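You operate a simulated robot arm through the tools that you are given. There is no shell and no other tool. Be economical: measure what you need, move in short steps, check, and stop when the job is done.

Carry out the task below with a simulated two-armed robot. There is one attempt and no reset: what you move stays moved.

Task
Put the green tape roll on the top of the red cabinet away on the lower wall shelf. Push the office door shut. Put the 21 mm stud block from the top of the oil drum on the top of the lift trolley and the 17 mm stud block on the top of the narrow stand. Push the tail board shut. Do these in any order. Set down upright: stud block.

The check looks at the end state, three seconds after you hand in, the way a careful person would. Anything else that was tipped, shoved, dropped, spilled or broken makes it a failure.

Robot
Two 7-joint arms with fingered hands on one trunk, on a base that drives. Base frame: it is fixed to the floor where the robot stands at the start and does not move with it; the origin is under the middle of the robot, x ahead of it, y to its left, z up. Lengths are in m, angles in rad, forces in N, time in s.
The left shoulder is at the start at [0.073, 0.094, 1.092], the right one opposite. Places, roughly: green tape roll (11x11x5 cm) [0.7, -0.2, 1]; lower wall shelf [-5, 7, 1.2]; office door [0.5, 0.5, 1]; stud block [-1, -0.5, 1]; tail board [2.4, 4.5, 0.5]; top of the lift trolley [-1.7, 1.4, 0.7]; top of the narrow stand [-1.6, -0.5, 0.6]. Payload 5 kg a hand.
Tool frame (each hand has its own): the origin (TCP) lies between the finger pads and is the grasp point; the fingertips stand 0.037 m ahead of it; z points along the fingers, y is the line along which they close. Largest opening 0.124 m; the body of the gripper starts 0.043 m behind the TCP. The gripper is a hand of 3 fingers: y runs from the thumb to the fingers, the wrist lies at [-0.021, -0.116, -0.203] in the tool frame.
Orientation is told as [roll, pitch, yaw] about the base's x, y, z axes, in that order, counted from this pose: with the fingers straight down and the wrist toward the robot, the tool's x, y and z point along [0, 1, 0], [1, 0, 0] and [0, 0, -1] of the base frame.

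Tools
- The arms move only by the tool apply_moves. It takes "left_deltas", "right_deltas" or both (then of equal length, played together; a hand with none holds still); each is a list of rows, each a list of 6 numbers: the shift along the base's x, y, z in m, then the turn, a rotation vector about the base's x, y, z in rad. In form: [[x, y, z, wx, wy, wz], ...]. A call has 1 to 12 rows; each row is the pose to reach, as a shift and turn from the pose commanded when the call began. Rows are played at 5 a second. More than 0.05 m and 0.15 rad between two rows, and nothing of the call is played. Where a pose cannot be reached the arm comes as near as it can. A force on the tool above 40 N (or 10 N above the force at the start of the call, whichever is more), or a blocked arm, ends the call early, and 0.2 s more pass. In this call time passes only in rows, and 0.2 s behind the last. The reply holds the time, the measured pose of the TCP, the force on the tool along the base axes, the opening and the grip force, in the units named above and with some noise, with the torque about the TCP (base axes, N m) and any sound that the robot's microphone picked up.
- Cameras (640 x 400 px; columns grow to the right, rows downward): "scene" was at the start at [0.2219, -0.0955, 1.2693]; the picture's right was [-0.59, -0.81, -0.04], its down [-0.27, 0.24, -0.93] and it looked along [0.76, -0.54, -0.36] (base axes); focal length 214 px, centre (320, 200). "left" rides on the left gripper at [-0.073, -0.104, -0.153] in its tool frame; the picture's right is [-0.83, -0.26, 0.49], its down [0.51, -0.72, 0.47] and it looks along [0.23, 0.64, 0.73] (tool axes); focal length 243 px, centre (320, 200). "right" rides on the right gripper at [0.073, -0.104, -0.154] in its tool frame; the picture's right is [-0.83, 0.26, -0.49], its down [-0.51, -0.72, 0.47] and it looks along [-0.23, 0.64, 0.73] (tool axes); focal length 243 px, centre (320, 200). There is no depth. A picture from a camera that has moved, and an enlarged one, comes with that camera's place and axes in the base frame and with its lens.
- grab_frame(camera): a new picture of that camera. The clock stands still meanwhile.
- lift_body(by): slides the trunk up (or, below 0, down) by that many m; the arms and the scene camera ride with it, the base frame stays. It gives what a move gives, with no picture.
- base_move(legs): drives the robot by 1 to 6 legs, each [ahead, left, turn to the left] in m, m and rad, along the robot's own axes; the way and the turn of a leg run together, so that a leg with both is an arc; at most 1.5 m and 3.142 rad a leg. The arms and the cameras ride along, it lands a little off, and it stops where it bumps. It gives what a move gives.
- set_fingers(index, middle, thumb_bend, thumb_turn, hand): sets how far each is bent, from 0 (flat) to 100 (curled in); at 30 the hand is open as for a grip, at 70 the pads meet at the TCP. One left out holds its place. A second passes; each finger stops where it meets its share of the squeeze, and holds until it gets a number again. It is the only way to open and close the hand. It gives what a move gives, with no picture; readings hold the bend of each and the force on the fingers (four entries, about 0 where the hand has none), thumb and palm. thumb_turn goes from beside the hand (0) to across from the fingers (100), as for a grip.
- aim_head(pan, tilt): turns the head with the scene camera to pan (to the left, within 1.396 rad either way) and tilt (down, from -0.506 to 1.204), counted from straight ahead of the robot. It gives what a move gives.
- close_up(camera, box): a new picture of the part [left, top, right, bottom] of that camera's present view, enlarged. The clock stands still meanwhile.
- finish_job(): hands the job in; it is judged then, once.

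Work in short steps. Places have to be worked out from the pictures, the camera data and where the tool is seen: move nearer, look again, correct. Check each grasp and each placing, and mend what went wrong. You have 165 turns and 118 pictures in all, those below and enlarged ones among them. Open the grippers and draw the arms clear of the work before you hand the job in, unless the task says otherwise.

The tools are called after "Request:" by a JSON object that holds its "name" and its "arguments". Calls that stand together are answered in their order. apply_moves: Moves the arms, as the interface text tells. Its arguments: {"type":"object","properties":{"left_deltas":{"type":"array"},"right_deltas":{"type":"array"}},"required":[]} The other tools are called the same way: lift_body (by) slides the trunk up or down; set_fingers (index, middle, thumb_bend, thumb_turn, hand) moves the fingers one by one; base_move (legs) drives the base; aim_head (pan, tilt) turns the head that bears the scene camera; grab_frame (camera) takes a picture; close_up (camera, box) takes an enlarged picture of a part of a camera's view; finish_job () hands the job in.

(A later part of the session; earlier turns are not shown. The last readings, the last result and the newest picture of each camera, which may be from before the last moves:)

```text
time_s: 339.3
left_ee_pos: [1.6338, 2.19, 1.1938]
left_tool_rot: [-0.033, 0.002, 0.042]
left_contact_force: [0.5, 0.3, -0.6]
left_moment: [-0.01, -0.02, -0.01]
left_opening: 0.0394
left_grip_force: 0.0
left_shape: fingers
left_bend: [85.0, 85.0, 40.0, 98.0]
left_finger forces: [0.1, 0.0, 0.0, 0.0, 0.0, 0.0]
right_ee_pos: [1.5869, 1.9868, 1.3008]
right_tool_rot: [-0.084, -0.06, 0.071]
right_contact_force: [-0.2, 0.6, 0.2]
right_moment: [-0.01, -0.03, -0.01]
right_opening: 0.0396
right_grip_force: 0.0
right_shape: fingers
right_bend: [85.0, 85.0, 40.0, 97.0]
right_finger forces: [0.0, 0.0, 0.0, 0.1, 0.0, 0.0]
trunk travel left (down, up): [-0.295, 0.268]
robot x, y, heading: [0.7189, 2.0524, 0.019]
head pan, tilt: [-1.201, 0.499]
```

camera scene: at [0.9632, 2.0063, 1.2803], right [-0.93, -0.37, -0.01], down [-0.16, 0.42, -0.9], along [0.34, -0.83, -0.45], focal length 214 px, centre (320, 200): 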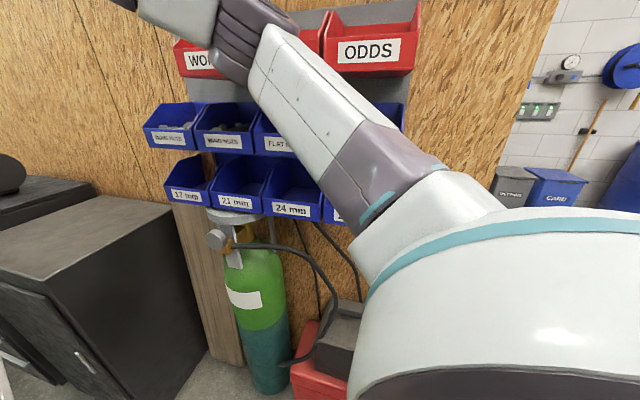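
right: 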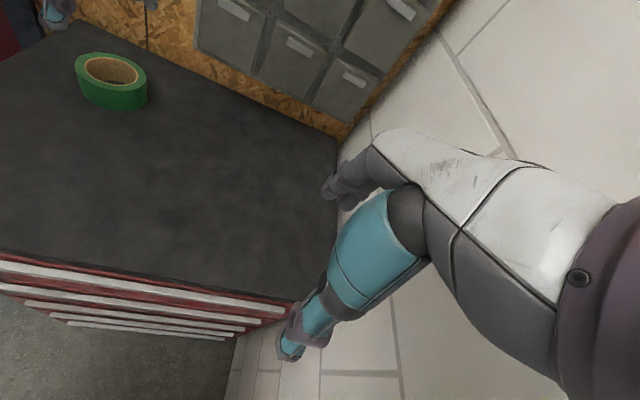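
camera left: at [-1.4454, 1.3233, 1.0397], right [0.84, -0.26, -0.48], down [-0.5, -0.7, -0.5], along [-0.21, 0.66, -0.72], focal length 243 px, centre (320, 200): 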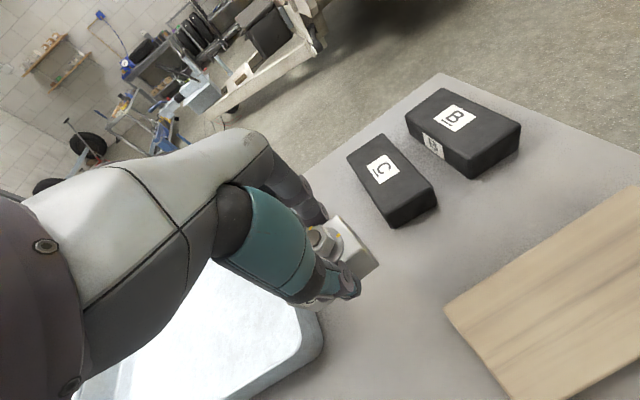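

Reversing works. I back out further, raise the trunk to pass above bins and panel, and look ahead.

Request:
{"name": "base_move", "arguments": {"legs": [[-0.3, 0, 0]]}}

Request:
{"name": "lift_body", "arguments": {"by": 0.265}}

Request:
{"name": "aim_head", "arguments": {"pan": -0.35, "tilt": 0.4}}

Request:
{"name": "grab_frame", "arguments": {"camera": "scene"}}

```text
time_s: 340.0
left_ee_pos: [1.6203, 2.1926, 1.205]
left_tool_rot: [-0.017, -0.005, 0.056]
left_contact_force: [0.3, 0.6, 0.2]
left_moment: [0.01, 0.0, 0.01]
left_opening: 0.0393
left_grip_force: 0.1
left_shape: fingers
left_bend: [85.0, 85.0, 40.0, 98.0]
left_finger forces: [0.0, 0.0, 0.0, 0.0, 0.1, 0.0]
right_ee_pos: [1.5746, 1.9997, 1.3075]
right_tool_rot: [-0.078, -0.068, 0.104]
right_contact_force: [0.0, 0.4, 0.2]
right_moment: [-0.02, 0.0, 0.0]
right_opening: 0.0394
right_grip_force: 0.1
right_shape: fingers
right_bend: [85.0, 85.0, 40.0, 97.0]
right_finger forces: [0.1, 0.1, 0.0, 0.0, 0.2, 0.0]
trunk travel left (down, up): [-0.295, 0.268]
robot x, y, heading: [0.7231, 2.0545, 0.038]
head pan, tilt: [-1.201, 0.499]
stopped in leg 1: the robot was blocked; the commanded pose is now the measured one
```

```text
time_s: 342.7
left_ee_pos: [1.6221, 2.1764, 1.4663]
left_tool_rot: [-0.01, -0.002, 0.055]
left_contact_force: [-0.2, -0.2, -0.8]
left_moment: [-0.02, 0.0, 0.0]
left_opening: 0.0393
left_grip_force: 0.1
left_shape: fingers
left_bend: [85.0, 85.0, 40.0, 98.0]
left_finger forces: [0.1, 0.1, 0.0, 0.0, 0.0, 0.1]
right_ee_pos: [1.3098, 1.9736, 1.9016]
right_tool_rot: [-0.102, -0.545, 0.105]
right_contact_force: [-0.1, 0.0, 0.1]
right_moment: [-0.01, 0.01, 0.02]
right_opening: 0.0398
right_grip_force: 0.1
right_shape: fingers
right_bend: [85.0, 85.0, 40.0, 97.0]
right_finger forces: [0.1, 0.1, 0.1, 0.0, 0.0, 0.0]
trunk travel left (down, up): [-0.56, 0.003]
robot x, y, heading: [0.7194, 2.0555, 0.032]
head pan, tilt: [-1.201, 0.499]
```

```text
time_s: 343.9
left_ee_pos: [1.6198, 2.1756, 1.4707]
left_tool_rot: [-0.009, -0.007, 0.053]
left_contact_force: [-0.8, 0.5, -0.8]
left_moment: [0.06, 0.02, 0.0]
left_opening: 0.0392
left_grip_force: 0.0
left_shape: fingers
left_bend: [85.0, 85.0, 40.0, 98.0]
left_finger forces: [0.1, 0.0, 0.1, 0.1, 0.0, 0.0]
right_ee_pos: [1.3052, 1.9744, 1.9034]
right_tool_rot: [-0.1, -0.548, 0.108]
right_contact_force: [0.6, 0.4, -0.1]
right_moment: [-0.02, -0.03, -0.01]
right_opening: 0.0393
right_grip_force: 0.1
right_shape: fingers
right_bend: [85.0, 85.0, 40.0, 97.0]
right_finger forces: [0.0, 0.0, 0.1, 0.0, 0.0, 0.0]
trunk travel left (down, up): [-0.56, 0.003]
robot x, y, heading: [0.7204, 2.0512, 0.032]
head pan, tilt: [-0.351, 0.4]
```

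```text
12 pictures are left
camera scene: at [0.8394, 2.024, 1.5795], right [-0.31, -0.95, 0.0], down [-0.37, 0.12, -0.92], along [0.87, -0.29, -0.39], focal length 214 px, centre (320, 200)
```

scene: 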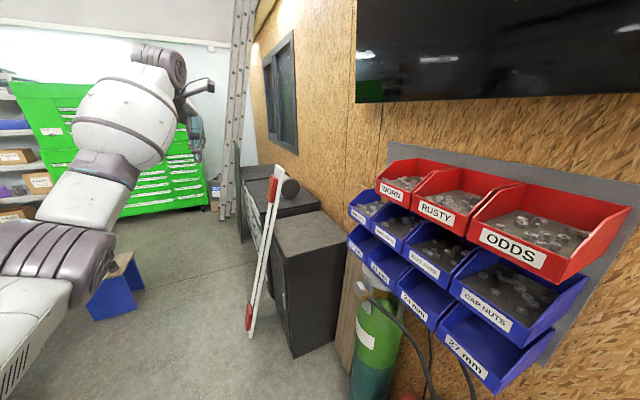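

All bins are intact; both arms are now above them (right hand at z≈1.9). I try to move ahead in short legs.

Request:
{"name": "base_move", "arguments": {"legs": [[0.2, 0.0, 0], [0.3, 0.05, 0]]}}

```text
time_s: 347.1
left_ee_pos: [2.106, 2.2378, 1.4768]
left_tool_rot: [-0.007, -0.012, 0.051]
left_contact_force: [-0.4, -0.8, 0.7]
left_moment: [-0.01, -0.06, 0.02]
left_opening: 0.0395
left_grip_force: 0.1
left_shape: fingers
left_bend: [85.0, 85.0, 40.0, 98.0]
left_finger forces: [0.0, 0.0, 0.1, 0.1, 0.0, 0.0]
right_ee_pos: [1.7884, 2.0374, 1.9082]
right_tool_rot: [-0.101, -0.555, 0.107]
right_contact_force: [-0.5, 0.3, 0.0]
right_moment: [-0.02, -0.01, 0.0]
right_opening: 0.0393
right_grip_force: 0.0
right_shape: fingers
right_bend: [85.0, 85.0, 40.0, 97.0]
right_finger forces: [0.1, 0.0, 0.0, 0.0, 0.1, 0.0]
trunk travel left (down, up): [-0.56, 0.003]
robot x, y, heading: [1.2108, 2.1171, 0.029]
head pan, tilt: [-0.351, 0.4]
```

Through the narrow spot. I shift left away from the leaning white bar and go on ahead, then look at the trailer's rear.

Request:
{"name": "base_move", "arguments": {"legs": [[0, 0.35, 0], [0.6, 0, 0]]}}

Request:
{"name": "aim_head", "arguments": {"pan": 0.9, "tilt": 0.45}}

Request:
{"name": "grab_frame", "arguments": {"camera": "scene"}}

```text
time_s: 352.4
left_ee_pos: [2.7025, 2.5986, 1.4749]
left_tool_rot: [-0.008, -0.01, 0.036]
left_contact_force: [-0.5, 0.1, -0.2]
left_moment: [0.0, 0.0, 0.01]
left_opening: 0.0393
left_grip_force: 0.1
left_shape: fingers
left_bend: [85.0, 85.0, 40.0, 98.0]
left_finger forces: [0.1, 0.0, 0.0, 0.1, 0.0, 0.0]
right_ee_pos: [2.3835, 2.4, 1.9064]
right_tool_rot: [-0.101, -0.553, 0.094]
right_contact_force: [-0.9, -0.2, 0.3]
right_moment: [0.03, 0.02, 0.0]
right_opening: 0.0394
right_grip_force: 0.1
right_shape: fingers
right_bend: [85.0, 85.0, 40.0, 97.0]
right_finger forces: [0.1, 0.0, 0.0, 0.1, 0.0, 0.0]
trunk travel left (down, up): [-0.56, 0.003]
robot x, y, heading: [1.8017, 2.4873, 0.018]
head pan, tilt: [-0.351, 0.4]
```

```text
time_s: 353.9
left_ee_pos: [2.7047, 2.5983, 1.4717]
left_tool_rot: [-0.008, -0.007, 0.039]
left_contact_force: [-0.3, 0.0, -0.1]
left_moment: [0.01, 0.03, 0.03]
left_opening: 0.0394
left_grip_force: 0.0
left_shape: fingers
left_bend: [85.0, 85.0, 40.0, 98.0]
left_finger forces: [0.0, 0.0, 0.0, 0.0, 0.1, 0.0]
right_ee_pos: [2.3868, 2.4004, 1.9043]
right_tool_rot: [-0.102, -0.549, 0.093]
right_contact_force: [-0.2, 0.1, -0.2]
right_moment: [-0.03, 0.03, 0.02]
right_opening: 0.0393
right_grip_force: 0.1
right_shape: fingers
right_bend: [85.0, 85.0, 40.0, 97.0]
right_finger forces: [0.0, 0.0, 0.1, 0.0, 0.0, 0.0]
trunk travel left (down, up): [-0.56, 0.003]
robot x, y, heading: [1.8012, 2.4879, 0.022]
head pan, tilt: [0.901, 0.45]
```

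```text
11 pictures are left
camera scene: at [1.8895, 2.5607, 1.5748], right [0.8, -0.61, 0.0], down [-0.26, -0.35, -0.9], along [0.55, 0.72, -0.43], focal length 214 px, centre (320, 200)
```

scene: 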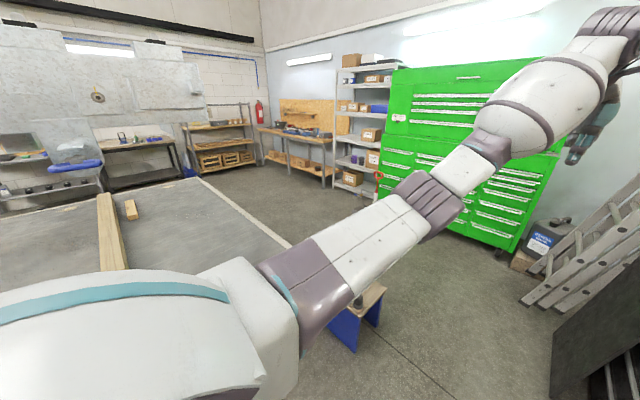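

The rear of the bed is at x≈2.3, y≈3.5–5.2, with the tail board hidden below it. I drive around the blue stool to behind the trailer and turn to face it.

Request:
{"name": "base_move", "arguments": {"legs": [[1.15, 0.05, 0], [0.5, 0.7, 0], [0, 1.0, 0], [0, 0, 1.57], [0, 0, 1.55]]}}

Request:
{"name": "aim_head", "arguments": {"pan": 0.0, "tilt": 0.5}}

Request:
{"name": "grab_frame", "arguments": {"camera": "scene"}}

```text
time_s: 365.3
left_ee_pos: [4.3458, 3.5081, 1.478]
left_tool_rot: [-0.002, -0.013, 0.033]
left_contact_force: [-22.3, -12.4, 2.1]
left_moment: [0.94, -1.8, -0.09]
left_opening: 0.0394
left_grip_force: 11.3
left_shape: fingers
left_bend: [85.0, 85.0, 40.0, 98.0]
left_finger forces: [0.1, 23.8, 0.0, 0.0, 0.1, 0.1]
right_ee_pos: [4.0292, 3.3119, 1.907]
right_tool_rot: [-0.097, -0.552, 0.091]
right_contact_force: [-0.5, 0.1, 0.4]
right_moment: [-0.03, 0.0, -0.01]
right_opening: 0.0394
right_grip_force: 0.1
right_shape: fingers
right_bend: [85.0, 85.0, 40.0, 97.0]
right_finger forces: [0.0, 0.0, 0.0, 0.0, 0.1, 0.0]
trunk travel left (down, up): [-0.56, 0.003]
robot x, y, heading: [3.4518, 3.4082, 0.018]
head pan, tilt: [0.901, 0.45]
stopped in leg 3: the force on the tool passed its limit (the readings are from after the stop); the commanded pose is now the measured one
```

```text
time_s: 366.5
left_ee_pos: [4.3438, 3.5155, 1.4779]
left_tool_rot: [-0.007, -0.013, 0.038]
left_contact_force: [-35.7, -6.1, -1.9]
left_moment: [0.42, -2.62, 0.3]
left_opening: 0.0395
left_grip_force: 18.1
left_shape: fingers
left_bend: [85.0, 85.0, 40.0, 98.0]
left_finger forces: [0.0, 36.5, 0.1, 0.1, 0.0, 0.0]
right_ee_pos: [4.027, 3.3182, 1.9071]
right_tool_rot: [-0.101, -0.553, 0.094]
right_contact_force: [-0.5, -0.5, -0.3]
right_moment: [0.02, -0.01, 0.0]
right_opening: 0.0393
right_grip_force: 0.0
right_shape: fingers
right_bend: [85.0, 85.0, 40.0, 97.0]
right_finger forces: [0.0, 0.0, 0.0, 0.0, 0.0, 0.0]
trunk travel left (down, up): [-0.56, 0.003]
robot x, y, heading: [3.4546, 3.4046, 0.022]
head pan, tilt: [0.0, 0.499]
```

```text
10 pictures are left
camera scene: at [3.5657, 3.4069, 1.571], right [0.02, -1.0, 0.0], down [-0.47, -0.01, -0.88], along [0.88, 0.02, -0.47], focal length 214 px, centre (320, 200)
```

scene: 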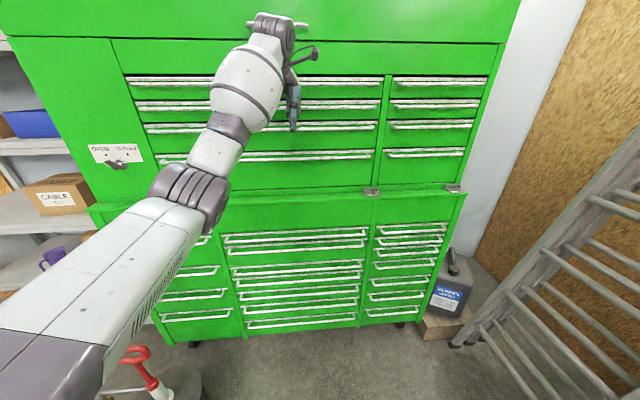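

The left hand touched the green cabinet ahead. I back off, retract the left hand and then turn around toward the trailer.

Request:
{"name": "base_move", "arguments": {"legs": [[-0.15, 0, 0]]}}

Request:
{"name": "apply_moves", "arguments": {"left_deltas": [[-0.045, 0, 0, 0, 0, 0], [-0.09, 0, 0, 0, 0, 0], [-0.135, 0, 0, 0, 0, 0], [-0.18, 0, 0, 0, 0, 0], [-0.225, 0, 0, 0, 0, 0]]}}

Request:
{"name": "base_move", "arguments": {"legs": [[0.05, 0.9, 0], [0, 0, 1.57], [0, 0, 1.55]]}}

Request:
{"name": "aim_head", "arguments": {"pan": 0.0, "tilt": 0.65}}

Request:
{"name": "grab_frame", "arguments": {"camera": "scene"}}

```text
time_s: 367.9
left_ee_pos: [4.2112, 3.5146, 1.4642]
left_tool_rot: [-0.006, 0.004, 0.04]
left_contact_force: [1.3, -0.2, -0.4]
left_moment: [0.01, 0.06, 0.03]
left_opening: 0.0394
left_grip_force: 0.0
left_shape: fingers
left_bend: [85.0, 85.0, 40.0, 98.0]
left_finger forces: [0.1, 0.0, 0.0, 0.1, 0.0, 0.1]
right_ee_pos: [3.9015, 3.3166, 1.8982]
right_tool_rot: [-0.1, -0.54, 0.096]
right_contact_force: [2.1, 0.0, -0.3]
right_moment: [-0.01, 0.06, -0.02]
right_opening: 0.0394
right_grip_force: 0.1
right_shape: fingers
right_bend: [85.0, 85.0, 40.0, 97.0]
right_finger forces: [0.1, 0.1, 0.0, 0.0, 0.0, 0.1]
trunk travel left (down, up): [-0.56, 0.003]
robot x, y, heading: [3.3045, 3.4009, 0.023]
head pan, tilt: [0.0, 0.499]
```

```text
time_s: 369.1
left_ee_pos: [3.9759, 3.5118, 1.473]
left_tool_rot: [-0.006, -0.007, 0.038]
left_contact_force: [-1.1, 0.1, 0.4]
left_moment: [0.02, -0.01, -0.04]
left_opening: 0.0394
left_grip_force: 0.0
left_shape: fingers
left_bend: [85.0, 85.0, 40.0, 97.0]
left_finger forces: [0.0, 0.0, 0.0, 0.0, 0.0, 0.0]
right_ee_pos: [3.8875, 3.3149, 1.9048]
right_tool_rot: [-0.1, -0.549, 0.096]
right_contact_force: [0.2, 0.0, -0.4]
right_moment: [0.03, -0.01, -0.01]
right_opening: 0.0394
right_grip_force: 0.1
right_shape: fingers
right_bend: [85.0, 85.0, 40.0, 97.0]
right_finger forces: [0.1, 0.0, 0.0, 0.1, 0.0, 0.0]
trunk travel left (down, up): [-0.56, 0.003]
robot x, y, heading: [3.3015, 3.4027, 0.022]
head pan, tilt: [0.0, 0.499]
```

```text
time_s: 381.4
left_ee_pos: [2.6529, 4.2277, 1.4714]
left_tool_rot: [-0.008, -0.007, 3.135]
left_contact_force: [-0.4, -0.2, 0.6]
left_moment: [-0.07, 0.01, 0.0]
left_opening: 0.0394
left_grip_force: 0.1
left_shape: fingers
left_bend: [85.0, 85.0, 40.0, 97.0]
left_finger forces: [0.0, 0.0, 0.1, 0.0, 0.1, 0.1]
right_ee_pos: [2.7515, 4.4215, 1.9041]
right_tool_rot: [-0.103, -0.547, -3.095]
right_contact_force: [0.0, 0.1, -0.2]
right_moment: [-0.01, 0.04, 0.0]
right_opening: 0.0394
right_grip_force: 0.0
right_shape: fingers
right_bend: [85.0, 85.0, 40.0, 97.0]
right_finger forces: [0.0, 0.1, 0.0, 0.0, 0.1, 0.0]
trunk travel left (down, up): [-0.56, 0.003]
robot x, y, heading: [3.3311, 4.3092, 3.11]
head pan, tilt: [0.0, 0.499]
```

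```text
time_s: 382.1
left_ee_pos: [2.6515, 4.2274, 1.4713]
left_tool_rot: [-0.007, -0.005, 3.133]
left_contact_force: [-0.7, 0.6, 0.5]
left_moment: [0.02, -0.04, -0.01]
left_opening: 0.0392
left_grip_force: 0.0
left_shape: fingers
left_bend: [85.0, 85.0, 40.0, 97.0]
left_finger forces: [0.0, 0.1, 0.0, 0.0, 0.0, 0.0]
right_ee_pos: [2.7514, 4.4202, 1.9036]
right_tool_rot: [-0.1, -0.547, -3.094]
right_contact_force: [-0.5, 0.3, -0.2]
right_moment: [0.0, -0.04, -0.02]
right_opening: 0.0395
right_grip_force: 0.1
right_shape: fingers
right_bend: [85.0, 85.0, 40.0, 97.0]
right_finger forces: [0.0, 0.1, 0.1, 0.0, 0.1, 0.0]
trunk travel left (down, up): [-0.56, 0.003]
robot x, y, heading: [3.3312, 4.303, 3.115]
head pan, tilt: [0.0, 0.649]
```

```text
9 pictures are left
camera scene: at [3.2127, 4.3097, 1.5569], right [0.03, 1.0, 0.0], down [0.6, -0.02, -0.8], along [-0.8, 0.02, -0.6], focal length 214 px, centre (320, 200)
```

scene: 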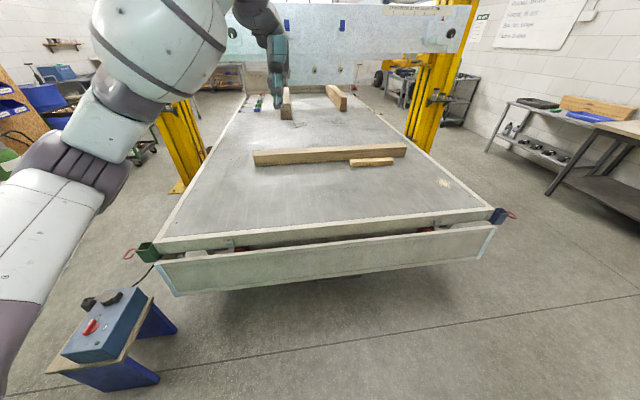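

Now the tail board is visible: hinged at its bottom, leaning out from the bed's rear with a gap at the top. I lower the trunk so the left fist can push near its top edge.

Request:
{"name": "lift_body", "arguments": {"by": -0.5}}

Request:
{"name": "grab_frame", "arguments": {"camera": "scene"}}

```text
refused: -0.5 is not a number from -0.4 to 0.4
```

```text
8 pictures are left
camera scene: at [3.2127, 4.3097, 1.5569], right [0.03, 1.0, 0.0], down [0.6, -0.02, -0.8], along [-0.8, 0.02, -0.6], focal length 214 px, centre (320, 200)
```

scene: 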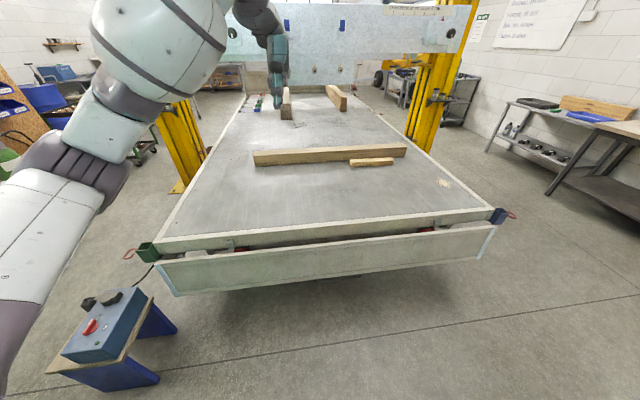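

The limit is 0.4 m per call; I lower in two steps.

Request:
{"name": "lift_body", "arguments": {"by": -0.4}}

Request:
{"name": "lift_body", "arguments": {"by": -0.12}}

Request:
{"name": "grab_frame", "arguments": {"camera": "scene"}}

```text
time_s: 385.9
left_ee_pos: [2.6524, 4.2276, 1.0726]
left_tool_rot: [-0.006, -0.008, 3.135]
left_contact_force: [-0.4, 0.3, -0.3]
left_moment: [0.01, -0.03, -0.02]
left_opening: 0.0392
left_grip_force: 0.0
left_shape: fingers
left_bend: [85.0, 85.0, 40.0, 97.0]
left_finger forces: [0.0, 0.1, 0.0, 0.1, 0.0, 0.0]
right_ee_pos: [2.4312, 4.427, 1.073]
right_tool_rot: [-0.058, 0.054, -3.105]
right_contact_force: [0.1, -0.4, 0.1]
right_moment: [-0.04, 0.02, 0.01]
right_opening: 0.0393
right_grip_force: 0.0
right_shape: fingers
right_bend: [85.0, 85.0, 40.0, 97.0]
right_finger forces: [0.0, 0.0, 0.0, 0.1, 0.0, 0.0]
trunk travel left (down, up): [-0.16, 0.403]
robot x, y, heading: [3.3309, 4.3098, 3.113]
head pan, tilt: [0.0, 0.649]
```

```text
time_s: 387.4
left_ee_pos: [2.6495, 4.228, 0.9489]
left_tool_rot: [-0.007, -0.003, 3.135]
left_contact_force: [-0.7, 0.2, 0.5]
left_moment: [0.03, 0.01, -0.02]
left_opening: 0.0392
left_grip_force: 0.0
left_shape: fingers
left_bend: [85.0, 85.0, 40.0, 97.0]
left_finger forces: [0.1, 0.0, 0.0, 0.1, 0.0, 0.0]
right_ee_pos: [2.4281, 4.4293, 0.9496]
right_tool_rot: [-0.06, 0.056, -3.105]
right_contact_force: [0.0, 0.4, 0.2]
right_moment: [-0.04, -0.04, 0.01]
right_opening: 0.0393
right_grip_force: 0.0
right_shape: fingers
right_bend: [85.0, 85.0, 40.0, 97.0]
right_finger forces: [0.1, 0.0, 0.1, 0.1, 0.1, 0.1]
trunk travel left (down, up): [-0.04, 0.523]
robot x, y, heading: [3.3328, 4.3055, 3.11]
head pan, tilt: [0.0, 0.649]
```

```text
7 pictures are left
camera scene: at [2.9818, 4.3154, 0.9758], right [0.03, 1.0, 0.0], down [0.61, -0.02, -0.8], along [-0.79, 0.02, -0.61], focal length 214 px, centre (320, 200)
```

scene: 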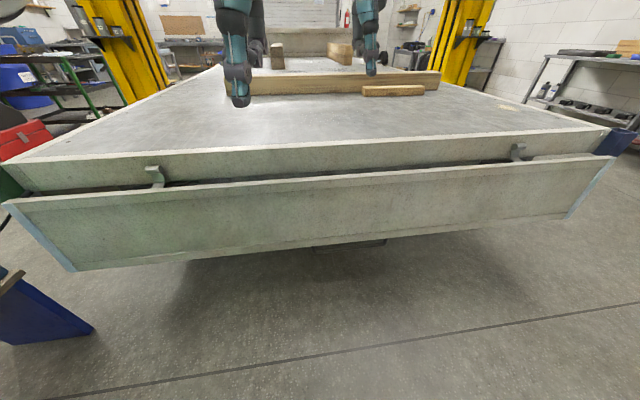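

I take one enlarged look at a bracket and the board's edge to understand the hinge.

Request:
{"name": "close_up", "arguments": {"camera": "scene", "box": [460, 120, 640, 232]}}

```text
3.56 times, centred on (550, 176) of scene
camera zoom: at [2.9818, 4.3154, 0.9758], right [0.03, 1.0, 0.0], down [0.61, -0.02, -0.8], along [-0.79, 0.02, -0.61], focal length 763 px, centre (-498, 285)
```

zoom: 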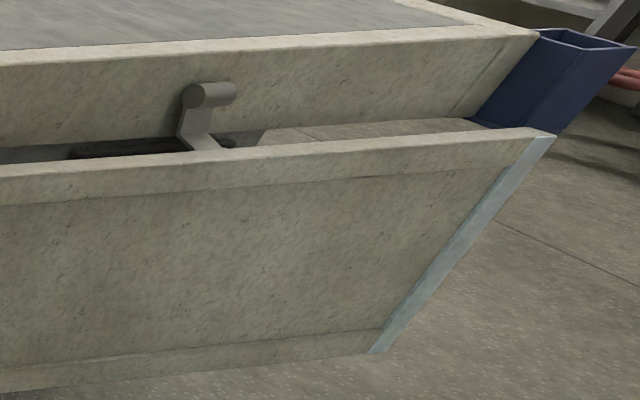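

The board hangs from hinge pins at the bed's rear, so shutting means swinging it up. I'll approach from its far end (y≈5.2), facing -y, to get a hand behind it. First I drive there.

Request:
{"name": "base_move", "arguments": {"legs": [[-0.3, 0, 0], [0, -1.45, 0], [0, -0.35, 0], [0, 0, 1.6], [0, -1.25, 0]]}}

Request:
{"name": "aim_head", "arguments": {"pan": 0.2, "tilt": 0.7}}

Request:
{"name": "grab_frame", "arguments": {"camera": "scene"}}

```text
time_s: 389.5
left_ee_pos: [2.931, 4.2158, 0.9517]
left_tool_rot: [-0.008, -0.005, 3.14]
left_contact_force: [-0.2, 1.0, -0.6]
left_moment: [0.01, -0.05, 0.01]
left_opening: 0.039
left_grip_force: 0.0
left_shape: fingers
left_bend: [85.0, 85.0, 40.0, 97.0]
left_finger forces: [0.0, 0.0, 0.0, 0.0, 0.0, 0.1]
right_ee_pos: [2.7077, 4.4146, 0.9531]
right_tool_rot: [-0.057, 0.052, -3.099]
right_contact_force: [-0.4, 0.1, -0.8]
right_moment: [0.01, -0.01, -0.04]
right_opening: 0.0391
right_grip_force: 0.0
right_shape: fingers
right_bend: [85.0, 85.0, 40.0, 97.0]
right_finger forces: [0.0, 0.0, 0.0, 0.0, 0.0, 0.1]
trunk travel left (down, up): [-0.04, 0.523]
robot x, y, heading: [3.6104, 4.3, 3.125]
head pan, tilt: [0.0, 0.649]
stopped in leg 1: the robot was blocked; the commanded pose is now the measured one
```

```text
time_s: 390.3
left_ee_pos: [2.9336, 4.2165, 0.9523]
left_tool_rot: [-0.008, -0.01, 3.14]
left_contact_force: [0.5, -0.2, 0.9]
left_moment: [-0.03, 0.03, 0.04]
left_opening: 0.0392
left_grip_force: 0.2
left_shape: fingers
left_bend: [85.0, 85.0, 40.0, 97.0]
left_finger forces: [0.1, 0.1, 0.0, 0.1, 0.1, 0.1]
right_ee_pos: [2.709, 4.4147, 0.9547]
right_tool_rot: [-0.056, 0.05, -3.1]
right_contact_force: [-0.1, 0.2, 0.4]
right_moment: [0.0, -0.01, -0.02]
right_opening: 0.0395
right_grip_force: 0.1
right_shape: fingers
right_bend: [85.0, 85.0, 40.0, 97.0]
right_finger forces: [0.0, 0.0, 0.0, 0.0, 0.0, 0.0]
trunk travel left (down, up): [-0.04, 0.523]
robot x, y, heading: [3.6094, 4.296, 3.123]
head pan, tilt: [0.201, 0.7]
```

```text
5 pictures are left
camera scene: at [3.267, 4.2886, 0.9725], right [-0.18, 0.98, 0.0], down [0.63, 0.12, -0.77], along [-0.75, -0.14, -0.64], focal length 214 px, centre (320, 200)
```

scene: 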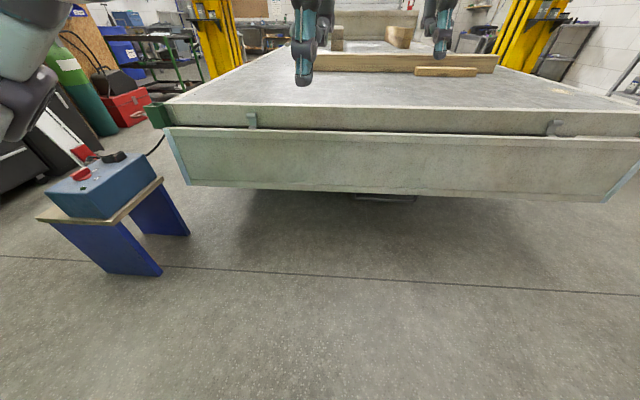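

The reverse bumped something behind me, so I move slightly forward again and continue around to the far end of the board.

Request:
{"name": "base_move", "arguments": {"legs": [[0.1, 0, 0], [0, -1.4, 0], [0, -0.4, 0], [0, 0, 1.58], [0, -1.15, 0]]}}

```text
time_s: 409.3
left_ee_pos: [2.5175, 5.3919, 0.953]
left_tool_rot: [-0.007, -0.006, -1.528]
left_contact_force: [0.7, -0.2, -0.4]
left_moment: [0.01, 0.02, 0.01]
left_opening: 0.0396
left_grip_force: 0.0
left_shape: fingers
left_bend: [85.0, 85.0, 40.0, 97.0]
left_finger forces: [0.1, 0.1, 0.0, 0.1, 0.1, 0.0]
right_ee_pos: [2.3289, 5.16, 0.9547]
right_tool_rot: [-0.058, 0.05, -1.484]
right_contact_force: [0.4, -0.6, 0.4]
right_moment: [0.0, -0.03, 0.05]
right_opening: 0.0392
right_grip_force: 0.2
right_shape: fingers
right_bend: [85.0, 85.0, 40.0, 97.0]
right_finger forces: [0.1, 0.0, 0.1, 0.0, 0.0, 0.0]
trunk travel left (down, up): [-0.04, 0.523]
robot x, y, heading: [2.4072, 6.0655, -1.552]
head pan, tilt: [0.201, 0.7]
```

I'm at the far end. One look to place the board's end.

Request:
{"name": "aim_head", "arguments": {"pan": 0.1, "tilt": 0.55}}

Request:
{"name": "grab_frame", "arguments": {"camera": "scene"}}

```text
time_s: 410.0
left_ee_pos: [2.5176, 5.3906, 0.9536]
left_tool_rot: [-0.007, -0.008, -1.529]
left_contact_force: [0.5, -0.9, 0.1]
left_moment: [0.04, -0.01, -0.01]
left_opening: 0.0393
left_grip_force: 0.0
left_shape: fingers
left_bend: [85.0, 85.0, 40.0, 97.0]
left_finger forces: [0.0, 0.0, 0.1, 0.0, 0.1, 0.0]
right_ee_pos: [2.3292, 5.1596, 0.9545]
right_tool_rot: [-0.057, 0.05, -1.483]
right_contact_force: [-0.8, -0.3, 0.1]
right_moment: [-0.04, 0.03, 0.05]
right_opening: 0.0393
right_grip_force: 0.1
right_shape: fingers
right_bend: [85.0, 85.0, 40.0, 97.0]
right_finger forces: [0.1, 0.0, 0.1, 0.0, 0.1, 0.0]
trunk travel left (down, up): [-0.04, 0.523]
robot x, y, heading: [2.4048, 6.0679, -1.551]
head pan, tilt: [0.099, 0.55]
```

```text
4 pictures are left
camera scene: at [2.4225, 5.7161, 0.9854], right [-0.99, -0.12, 0.0], down [-0.07, 0.52, -0.85], along [0.11, -0.85, -0.52], focal length 214 px, centre (320, 200)
```

scene: 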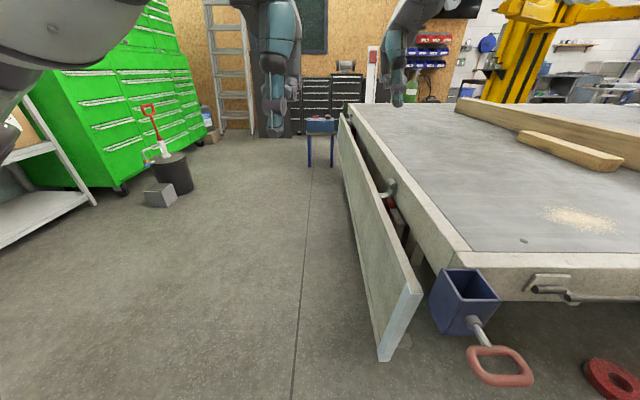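

Now clear: the board hangs vertically with its end at about [2.27, 5.41], z 0.28–0.61. I'll slip the left fingers, pointing forward, behind that end. I back off a bit, and turn the left hand to point forward at z≈0.42.

Request:
{"name": "base_move", "arguments": {"legs": [[-0.2, -0.2, 0]]}}

Request:
{"name": "set_fingers", "arguments": {"hand": "left", "index": 20, "middle": 20, "thumb_bend": 30}}

Request:
{"name": "apply_moves", "arguments": {"left_deltas": [[-0.005, 0.01, -0.04, -0.13, 0, 0], [-0.01, 0.02, -0.08, -0.26, 0, 0], [-0.015, 0.03, -0.12, -0.39, 0, 0], [-0.02, 0.04, -0.165, -0.52, 0, 0], [-0.025, 0.05, -0.21, -0.65, 0, 0], [-0.03, 0.05, -0.255, -0.78, 0, 0], [-0.035, 0.05, -0.3, -0.91, 0, 0], [-0.04, 0.05, -0.345, -1.04, 0, 0], [-0.045, 0.05, -0.39, -1.17, 0, 0], [-0.05, 0.05, -0.435, -1.3, 0, 0], [-0.055, 0.05, -0.48, -1.43, 0, 0], [-0.06, 0.05, -0.525, -1.56, 0, 0]]}}

```text
time_s: 412.0
left_ee_pos: [2.3155, 5.5833, 0.9531]
left_tool_rot: [-0.007, -0.006, -1.525]
left_contact_force: [0.0, 0.2, -0.2]
left_moment: [-0.01, -0.02, -0.03]
left_opening: 0.0392
left_grip_force: 0.1
left_shape: fingers
left_bend: [85.0, 85.0, 40.0, 97.0]
left_finger forces: [0.1, 0.0, 0.0, 0.0, 0.0, 0.0]
right_ee_pos: [2.1263, 5.3521, 0.9552]
right_tool_rot: [-0.057, 0.05, -1.48]
right_contact_force: [-0.8, 0.4, 1.1]
right_moment: [-0.02, -0.03, -0.01]
right_opening: 0.0392
right_grip_force: 0.1
right_shape: fingers
right_bend: [85.0, 85.0, 40.0, 97.0]
right_finger forces: [0.0, 0.0, 0.0, 0.0, 0.0, 0.1]
trunk travel left (down, up): [-0.04, 0.523]
robot x, y, heading: [2.2, 6.2593, -1.548]
head pan, tilt: [0.099, 0.55]
```

```text
time_s: 413.0
left_ee_pos: [2.3172, 5.5827, 0.9527]
left_tool_rot: [-0.008, -0.007, -1.527]
left_contact_force: [0.0, -0.8, 0.2]
left_moment: [-0.01, 0.02, -0.01]
left_opening: 0.147
left_grip_force: 0.0
left_shape: fingers
left_bend: [20.0, 20.0, 30.0, 97.0]
left_finger forces: [0.1, 0.1, 0.1, 0.1, 0.1, 0.0]
right_ee_pos: [2.1266, 5.3517, 0.9538]
right_tool_rot: [-0.057, 0.051, -1.482]
right_contact_force: [0.8, 0.0, 0.3]
right_moment: [0.0, -0.01, 0.04]
right_opening: 0.039
right_grip_force: 0.1
right_shape: fingers
right_bend: [85.0, 85.0, 40.0, 97.0]
right_finger forces: [0.1, 0.0, 0.0, 0.1, 0.1, 0.0]
trunk travel left (down, up): [-0.04, 0.523]
robot x, y, heading: [2.2034, 6.2593, -1.539]
head pan, tilt: [0.099, 0.55]
```

```text
time_s: 415.6
left_ee_pos: [2.2573, 5.6321, 0.4269]
left_tool_rot: [-1.518, -1.527, -0.06]
left_contact_force: [0.0, 0.1, -0.3]
left_moment: [-0.01, -0.04, 0.0]
left_opening: 0.1472
left_grip_force: 0.1
left_shape: fingers
left_bend: [20.0, 20.0, 30.0, 97.0]
left_finger forces: [0.0, 0.0, 0.0, 0.1, 0.0, 0.0]
left hand out of reach, approached as far as the arm can: row 3, 4, 5, 6, 7, 8
right_ee_pos: [2.1265, 5.3512, 0.9532]
right_tool_rot: [-0.056, 0.049, -1.482]
right_contact_force: [0.6, 0.4, 1.0]
right_moment: [0.01, 0.0, 0.01]
right_opening: 0.0389
right_grip_force: 0.0
right_shape: fingers
right_bend: [85.0, 85.0, 40.0, 97.0]
right_finger forces: [0.0, 0.1, 0.1, 0.0, 0.0, 0.1]
trunk travel left (down, up): [-0.04, 0.523]
robot x, y, heading: [2.198, 6.259, -1.544]
head pan, tilt: [0.099, 0.55]
```

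Hand is pointing forward at z≈0.43. I check its alignment with the board's end (few pictures left).

Request:
{"name": "grab_frame", "arguments": {"camera": "scene"}}

```text
3 pictures are left
camera scene: at [2.2191, 5.9079, 0.9855], right [-0.99, -0.13, 0.0], down [-0.07, 0.52, -0.85], along [0.11, -0.85, -0.52], focal length 214 px, centre (320, 200)
```

scene: 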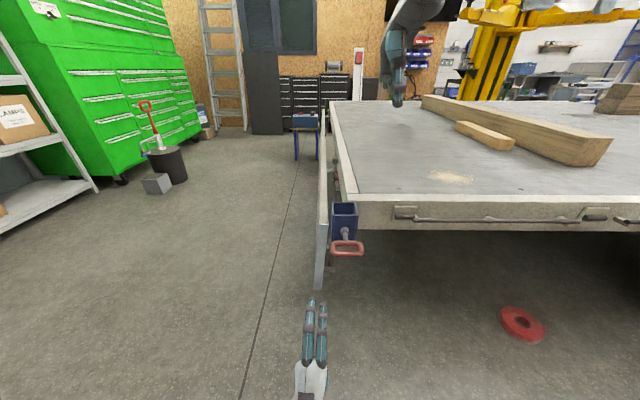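

The board end is at x≈2.265–2.30, y≈5.43; the pocket and ring are above z≈0.56. I shift the fingers to x≈2.215, lower slightly, and drive ahead so they slide behind the board.

Request:
{"name": "apply_moves", "arguments": {"left_deltas": [[-0.02, 0, -0.02, 0, 0, 0], [-0.045, 0, -0.04, 0, 0, 0]]}}

Request:
{"name": "base_move", "arguments": {"legs": [[0.22, 0, 0]]}}

```text
time_s: 416.2
left_ee_pos: [2.212, 5.6328, 0.3879]
left_tool_rot: [-1.503, -1.526, -0.075]
left_contact_force: [0.4, 0.5, -0.1]
left_moment: [0.01, 0.0, 0.0]
left_opening: 0.1471
left_grip_force: 0.0
left_shape: fingers
left_bend: [20.0, 20.0, 30.0, 97.0]
left_finger forces: [0.0, 0.0, 0.0, 0.0, 0.0, 0.0]
right_ee_pos: [2.1259, 5.3507, 0.9548]
right_tool_rot: [-0.057, 0.051, -1.483]
right_contact_force: [0.2, 0.2, 0.4]
right_moment: [-0.03, -0.04, 0.02]
right_opening: 0.039
right_grip_force: 0.0
right_shape: fingers
right_bend: [85.0, 85.0, 40.0, 97.0]
right_finger forces: [0.0, 0.0, 0.1, 0.0, 0.1, 0.0]
trunk travel left (down, up): [-0.04, 0.523]
robot x, y, heading: [2.2036, 6.2604, -1.547]
head pan, tilt: [0.099, 0.55]
```

```text
time_s: 417.8
left_ee_pos: [2.217, 5.4146, 0.3879]
left_tool_rot: [-1.488, -1.526, -0.087]
left_contact_force: [-0.1, -0.3, -0.7]
left_moment: [-0.02, 0.02, 0.01]
left_opening: 0.1473
left_grip_force: 0.0
left_shape: fingers
left_bend: [20.0, 20.0, 30.0, 97.0]
left_finger forces: [0.1, 0.0, 0.0, 0.0, 0.0, 0.1]
right_ee_pos: [2.1336, 5.1328, 0.9539]
right_tool_rot: [-0.057, 0.053, -1.482]
right_contact_force: [0.0, 0.0, 0.1]
right_moment: [0.0, 0.03, 0.0]
right_opening: 0.0391
right_grip_force: 0.1
right_shape: fingers
right_bend: [85.0, 85.0, 40.0, 97.0]
right_finger forces: [0.0, 0.1, 0.0, 0.0, 0.0, 0.1]
trunk travel left (down, up): [-0.04, 0.523]
robot x, y, heading: [2.2108, 6.0424, -1.543]
head pan, tilt: [0.099, 0.55]
```

No contact on the way in. I pull outward (+x) in small steps following the arc.

Request:
{"name": "apply_moves", "arguments": {"left_deltas": [[0.02, 0, 0, 0, 0, 0], [0.04, 0, 0, 0, 0, 0], [0.06, 0, 0.002, 0, 0, 0], [0.08, 0, 0.005, 0, 0, 0], [0.1, 0, 0.01, 0, 0, 0], [0.12, 0, 0.018, 0, 0, 0], [0.14, 0, 0.026, 0, 0, 0], [0.16, 0, 0.036, 0, 0, 0]]}}

```text
time_s: 419.6
left_ee_pos: [2.3757, 5.4148, 0.4214]
left_tool_rot: [-1.434, -1.528, -0.146]
left_contact_force: [-26.0, 1.5, -14.2]
left_moment: [-0.4, -2.14, 0.59]
left_opening: 0.1439
left_grip_force: 14.4
left_shape: fingers
left_bend: [21.0, 20.0, 30.0, 97.0]
left_finger forces: [0.1, 29.0, 0.0, 0.0, 0.1, 0.1]
right_ee_pos: [2.1316, 5.1324, 0.9542]
right_tool_rot: [-0.055, 0.051, -1.481]
right_contact_force: [0.6, -0.6, -0.5]
right_moment: [0.01, 0.0, 0.0]
right_opening: 0.0391
right_grip_force: 0.1
right_shape: fingers
right_bend: [85.0, 85.0, 40.0, 97.0]
right_finger forces: [0.0, 0.0, 0.0, 0.1, 0.0, 0.0]
trunk travel left (down, up): [-0.04, 0.523]
robot x, y, heading: [2.2043, 6.0378, -1.544]
head pan, tilt: [0.099, 0.55]
```

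The board swings out with about 30 N. To lift it fully I'll slide the fingers toward its lower edge and roll the hand along with the board, following the hinge arc.

Request:
{"name": "apply_moves", "arguments": {"left_deltas": [[0.02, 0, -0.02, 0, -0.12, 0], [0.04, 0, -0.04, 0, -0.24, 0], [0.06, 0, -0.06, 0, -0.36, 0], [0.08, 0, -0.075, 0, -0.48, 0], [0.094, 0, -0.086, 0, -0.61, 0], [0.118, 0, -0.07, 0, -0.68, 0], [0.141, 0, -0.054, 0, -0.75, 0], [0.163, 0, -0.036, 0, -0.82, 0], [0.184, 0, -0.017, 0, -0.89, 0]]}}

```text
time_s: 420.1
left_ee_pos: [2.3929, 5.4148, 0.4021]
left_tool_rot: [1.555, -1.47, 3.142]
left_contact_force: [-26.6, 0.8, -5.0]
left_moment: [-0.36, -1.78, 0.86]
left_opening: 0.151
left_grip_force: 16.9
left_shape: fingers
left_bend: [18.0, 20.0, 30.0, 98.0]
left_finger forces: [12.8, 20.9, 0.0, 0.0, 0.0, 0.1]
right_ee_pos: [2.1288, 5.133, 0.9534]
right_tool_rot: [-0.057, 0.051, -1.486]
right_contact_force: [-0.7, -0.7, -0.8]
right_moment: [0.0, -0.03, 0.02]
right_opening: 0.0393
right_grip_force: 0.0
right_shape: fingers
right_bend: [85.0, 85.0, 40.0, 97.0]
right_finger forces: [0.0, 0.0, 0.0, 0.0, 0.0, 0.1]
trunk travel left (down, up): [-0.04, 0.523]
robot x, y, heading: [2.2081, 6.0419, -1.549]
head pan, tilt: [0.099, 0.55]
stopped in row 2 (left hand): the force on the tool passed its limit (the readings are from after the stop); the commanded pose is now the measured one
```

The force limit tripped while sliding. I'll unload slightly, slide down and roll with the board relaxed, then continue pulling slower.

Request:
{"name": "apply_moves", "arguments": {"left_deltas": [[-0.02, 0, -0.01, 0, -0.08, 0], [-0.03, 0, -0.03, 0, -0.16, 0], [-0.03, 0, -0.05, 0, -0.24, 0], [-0.02, 0, -0.065, 0, -0.3, 0], [-0.005, 0, -0.07, 0, -0.34, 0], [0.01, 0, -0.072, 0, -0.36, 0], [0.025, 0, -0.072, 0, -0.38, 0], [0.038, 0, -0.07, 0, -0.4, 0], [0.05, 0, -0.068, 0, -0.42, 0]]}}

```text
time_s: 421.8
left_ee_pos: [2.4152, 5.4159, 0.3324]
left_tool_rot: [1.575, -1.094, 3.119]
left_contact_force: [-27.4, 13.8, 7.5]
left_moment: [-0.85, -2.0, 0.46]
left_opening: 0.1472
left_grip_force: 16.1
left_shape: fingers
left_bend: [20.0, 20.0, 30.0, 98.0]
left_finger forces: [0.1, 33.0, 0.0, 0.0, 0.1, 0.0]
right_ee_pos: [2.1282, 5.1337, 0.9527]
right_tool_rot: [-0.058, 0.05, -1.484]
right_contact_force: [0.2, -0.7, -0.6]
right_moment: [0.04, -0.01, -0.02]
right_opening: 0.039
right_grip_force: 0.1
right_shape: fingers
right_bend: [85.0, 85.0, 40.0, 97.0]
right_finger forces: [0.0, 0.1, 0.0, 0.1, 0.0, 0.0]
trunk travel left (down, up): [-0.04, 0.523]
robot x, y, heading: [2.2072, 6.0368, -1.546]
head pan, tilt: [0.099, 0.55]
stopped in row 8 (left hand): the force on the tool passed its limit (the readings are from after the stop); the commanded pose is now the measured one
```

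Contact is now near the lower edge at about 28°. I continue slowly along the arc; each call re-bases the force limit.

Request:
{"name": "apply_moves", "arguments": {"left_deltas": [[0.006, 0, 0.003, 0, -0.02, 0], [0.013, 0, 0.006, 0, -0.04, 0], [0.02, 0, 0.009, 0, -0.06, 0], [0.027, 0, 0.013, 0, -0.08, 0], [0.034, 0, 0.017, 0, -0.1, 0], [0.042, 0, 0.021, 0, -0.12, 0], [0.05, 0, 0.025, 0, -0.14, 0], [0.057, 0, 0.029, 0, -0.16, 0], [0.065, 0, 0.034, 0, -0.18, 0], [0.072, 0, 0.038, 0, -0.21, 0]]}}

```text
time_s: 422.8
left_ee_pos: [2.4375, 5.4154, 0.3463]
left_tool_rot: [1.575, -1.021, 3.117]
left_contact_force: [-28.1, 15.1, 5.1]
left_moment: [-1.06, -2.1, 0.43]
left_opening: 0.1472
left_grip_force: 17.5
left_shape: fingers
left_bend: [20.0, 20.0, 30.0, 98.0]
left_finger forces: [0.1, 34.7, 0.0, 0.1, 0.1, 0.0]
right_ee_pos: [2.1284, 5.1332, 0.9537]
right_tool_rot: [-0.057, 0.048, -1.486]
right_contact_force: [0.3, -0.4, -0.3]
right_moment: [0.0, 0.01, 0.01]
right_opening: 0.0392
right_grip_force: 0.1
right_shape: fingers
right_bend: [85.0, 85.0, 40.0, 97.0]
right_finger forces: [0.1, 0.1, 0.0, 0.0, 0.0, 0.1]
trunk travel left (down, up): [-0.04, 0.523]
robot x, y, heading: [2.2062, 6.0456, -1.546]
head pan, tilt: [0.099, 0.55]
stopped in row 4 (left hand): the force on the tool passed its limit (the readings are from after the stop); the commanded pose is now the measured one
```

The force has a downward and sideways friction share, so my path is too low. I relax sideways a little and steer more upward, slower.

Request:
{"name": "apply_moves", "arguments": {"left_deltas": [[0.0, 0.004, 0.006, 0, -0.02, 0], [0.003, 0.006, 0.011, 0, -0.04, 0], [0.007, 0.006, 0.016, 0, -0.06, 0], [0.011, 0.006, 0.021, 0, -0.08, 0], [0.015, 0.006, 0.026, 0, -0.1, 0], [0.019, 0.006, 0.031, 0, -0.12, 0], [0.024, 0.006, 0.035, 0, -0.14, 0], [0.029, 0.006, 0.039, 0, -0.16, 0], [0.034, 0.006, 0.043, 0, -0.18, 0], [0.039, 0.006, 0.047, 0, -0.2, 0], [0.044, 0.006, 0.051, 0, -0.22, 0], [0.049, 0.006, 0.055, 0, -0.24, 0]]}}

```text
time_s: 424.1
left_ee_pos: [2.4575, 5.424, 0.3694]
left_tool_rot: [1.56, -0.905, 3.132]
left_contact_force: [-19.6, 15.9, -10.2]
left_moment: [-1.46, -1.79, -0.12]
left_opening: 0.1469
left_grip_force: 13.7
left_shape: fingers
left_bend: [20.0, 20.0, 30.0, 98.0]
left_finger forces: [0.1, 28.1, 0.0, 0.1, 0.1, 0.0]
right_ee_pos: [2.1291, 5.1341, 0.9538]
right_tool_rot: [-0.058, 0.051, -1.485]
right_contact_force: [-0.7, 0.5, 0.3]
right_moment: [-0.02, -0.01, 0.04]
right_opening: 0.039
right_grip_force: 0.0
right_shape: fingers
right_bend: [85.0, 85.0, 40.0, 97.0]
right_finger forces: [0.0, 0.0, 0.0, 0.0, 0.1, 0.1]
trunk travel left (down, up): [-0.04, 0.523]
robot x, y, heading: [2.2094, 6.0399, -1.547]
head pan, tilt: [0.099, 0.55]
stopped in row 6 (left hand): the force on the tool passed its limit (the readings are from after the stop); the commanded pose is now the measured one
```

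Only the fingertips are behind the board, hence the outward push. I unload 3 cm, insert 5 cm deeper, and re-engage.

Request:
{"name": "apply_moves", "arguments": {"left_deltas": [[-0.012, 0, -0.006, 0, 0, 0], [-0.024, -0.005, -0.012, 0, 0, 0], [-0.03, -0.015, -0.016, 0, 0, 0], [-0.034, -0.03, -0.018, 0, 0, 0], [-0.034, -0.045, -0.018, 0, 0, 0], [-0.034, -0.055, -0.018, 0, 0, 0], [-0.025, -0.055, -0.012, 0, 0, 0], [-0.015, -0.055, -0.006, 0, 0, 0], [-0.006, -0.055, 0.0, 0, 0, 0], [0.0, -0.055, 0.004, 0, -0.03, 0], [0.006, -0.055, 0.008, 0, -0.06, 0]]}}

```text
time_s: 424.7
left_ee_pos: [2.4382, 5.422, 0.3571]
left_tool_rot: [1.552, -0.902, 3.137]
left_contact_force: [-16.1, 11.5, -12.4]
left_moment: [-1.19, -1.61, -0.05]
left_opening: 0.1471
left_grip_force: 11.4
left_shape: fingers
left_bend: [20.0, 20.0, 30.0, 98.0]
left_finger forces: [0.0, 23.3, 0.0, 0.1, 0.0, 0.1]
right_ee_pos: [2.1293, 5.1336, 0.9542]
right_tool_rot: [-0.059, 0.051, -1.485]
right_contact_force: [-0.7, 0.9, 0.6]
right_moment: [-0.01, -0.03, 0.02]
right_opening: 0.0391
right_grip_force: 0.1
right_shape: fingers
right_bend: [85.0, 85.0, 40.0, 97.0]
right_finger forces: [0.1, 0.0, 0.0, 0.0, 0.0, 0.0]
trunk travel left (down, up): [-0.04, 0.523]
robot x, y, heading: [2.2039, 6.0431, -1.543]
head pan, tilt: [0.099, 0.55]
stopped in row 2 (left hand): the force on the tool passed its limit (the readings are from after the stop); the commanded pose is now the measured one
```

The board follows the hand. I let it hang again, retreat to x≈2.19, and insert the whole hand much deeper before pulling.

Request:
{"name": "apply_moves", "arguments": {"left_deltas": [[-0.02, 0.004, -0.004, 0, 0, 0], [-0.05, 0.006, -0.006, 0, 0.05, 0], [-0.09, 0.006, -0.006, 0, 0.12, 0], [-0.13, 0.006, -0.004, 0, 0.2, 0], [-0.17, 0.006, 0, 0, 0.28, 0], [-0.21, 0.006, 0.0, 0, 0.36, 0], [-0.245, 0.006, 0.0, 0, 0.42, 0]]}}

Request:
{"name": "base_move", "arguments": {"legs": [[0.16, 0, 0]]}}

```text
time_s: 425.7
left_ee_pos: [2.3226, 5.4283, 0.349]
left_tool_rot: [1.541, -1.077, -3.132]
left_contact_force: [-5.9, 3.0, -13.8]
left_moment: [-0.32, -1.16, 0.1]
left_opening: 0.1409
left_grip_force: 11.3
left_shape: fingers
left_bend: [22.0, 20.0, 30.0, 97.0]
left_finger forces: [6.2, 16.8, 0.0, 0.0, 0.0, 0.0]
right_ee_pos: [2.1304, 5.1332, 0.9545]
right_tool_rot: [-0.061, 0.05, -1.484]
right_contact_force: [-0.6, 0.6, 0.8]
right_moment: [0.01, -0.05, 0.02]
right_opening: 0.0392
right_grip_force: 0.0
right_shape: fingers
right_bend: [85.0, 85.0, 40.0, 97.0]
right_finger forces: [0.0, 0.0, 0.0, 0.0, 0.1, 0.0]
trunk travel left (down, up): [-0.04, 0.523]
robot x, y, heading: [2.2084, 6.0412, -1.541]
head pan, tilt: [0.099, 0.55]
stopped in row 4 (left hand): the force on the tool passed its limit (the readings are from after the stop); the commanded pose is now the measured one
```

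```text
time_s: 426.6
left_ee_pos: [2.3176, 5.4055, 0.3526]
left_tool_rot: [1.555, -1.081, 3.129]
left_contact_force: [-16.7, 9.7, 7.5]
left_moment: [-0.64, -1.47, 0.47]
left_opening: 0.1451
left_grip_force: 18.0
left_shape: fingers
left_bend: [21.0, 20.0, 30.0, 97.0]
left_finger forces: [8.5, 26.6, 0.1, 0.1, 0.0, 0.0]
right_ee_pos: [2.1304, 5.1069, 0.955]
right_tool_rot: [-0.056, 0.048, -1.484]
right_contact_force: [-0.2, -0.2, -0.6]
right_moment: [0.03, -0.03, -0.02]
right_opening: 0.0389
right_grip_force: 0.0
right_shape: fingers
right_bend: [85.0, 85.0, 40.0, 97.0]
right_finger forces: [0.0, 0.1, 0.0, 0.0, 0.0, 0.1]
trunk travel left (down, up): [-0.04, 0.523]
robot x, y, heading: [2.2048, 6.0145, -1.545]
head pan, tilt: [0.099, 0.55]
stopped in leg 1: the force on the tool passed its limit (the readings are from after the stop); the commanded pose is now the measured one
```

I continue the retreat to x≈2.19 slowly.

Request:
{"name": "apply_moves", "arguments": {"left_deltas": [[-0.012, 0.003, 0, 0, 0.0, 0], [-0.025, 0.006, 0, 0, 0.03, 0], [-0.038, 0.01, 0, 0, 0.06, 0], [-0.05, 0.012, 0, 0, 0.1, 0], [-0.063, 0.012, 0, 0, 0.14, 0], [-0.076, 0.012, 0, 0, 0.18, 0], [-0.09, 0.012, 0, 0, 0.22, 0], [-0.105, 0.012, 0, 0, 0.26, 0], [-0.12, 0.012, 0.01, 0, 0.3, 0], [-0.135, 0.012, 0.02, 0, 0.34, 0]]}}

```text
time_s: 427.6
left_ee_pos: [2.2864, 5.4157, 0.3485]
left_tool_rot: [1.547, -1.169, -3.128]
left_contact_force: [23.9, 1.0, -5.6]
left_moment: [-0.23, 0.86, -0.69]
left_opening: 0.1406
left_grip_force: 15.5
left_shape: fingers
left_bend: [23.0, 20.0, 30.0, 97.0]
left_finger forces: [26.4, 4.5, 0.0, 0.0, 0.0, 0.0]
right_ee_pos: [2.1387, 5.107, 0.956]
right_tool_rot: [-0.057, 0.047, -1.476]
right_contact_force: [-0.6, -0.3, -0.9]
right_moment: [0.0, 0.0, 0.01]
right_opening: 0.0394
right_grip_force: 0.0
right_shape: fingers
right_bend: [85.0, 85.0, 40.0, 97.0]
right_finger forces: [0.0, 0.0, 0.0, 0.0, 0.0, 0.0]
trunk travel left (down, up): [-0.04, 0.523]
robot x, y, heading: [2.2078, 6.0113, -1.54]
head pan, tilt: [0.099, 0.55]
stopped in row 4 (left hand): the force on the tool passed its limit (the readings are from after the stop); the commanded pose is now the measured one
```

Now a push from the -x side shows up. I need a look at what the fingers touch.

Request:
{"name": "close_up", "arguments": {"camera": "scene", "box": [240, 180, 432, 300]}}

```text
3.33 times, centred on (336, 240) of scene
camera zoom: at [2.2288, 5.6639, 0.9855], right [-0.99, -0.13, 0.0], down [-0.07, 0.52, -0.85], along [0.11, -0.85, -0.52], focal length 715 px, centre (267, 67)
```

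zoom: 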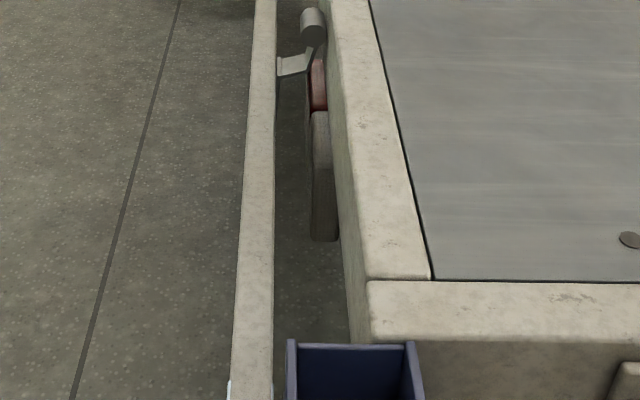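

The board seems to hang straight again, and my hand is hidden below. I use the left hand camera to see the fingers.

Request:
{"name": "grab_frame", "arguments": {"camera": "left"}}

```text
1 pictures are left
camera left: at [2.2617, 5.5699, 0.2255], right [-0.67, -0.48, -0.57], down [0.74, -0.47, -0.47], along [-0.04, -0.74, 0.67], focal length 243 px, centre (320, 200)
```

left: 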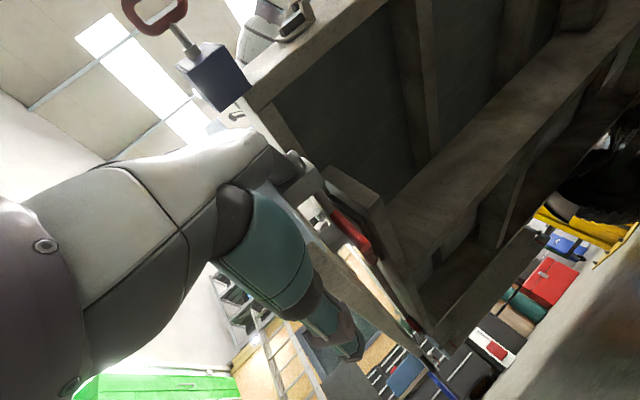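

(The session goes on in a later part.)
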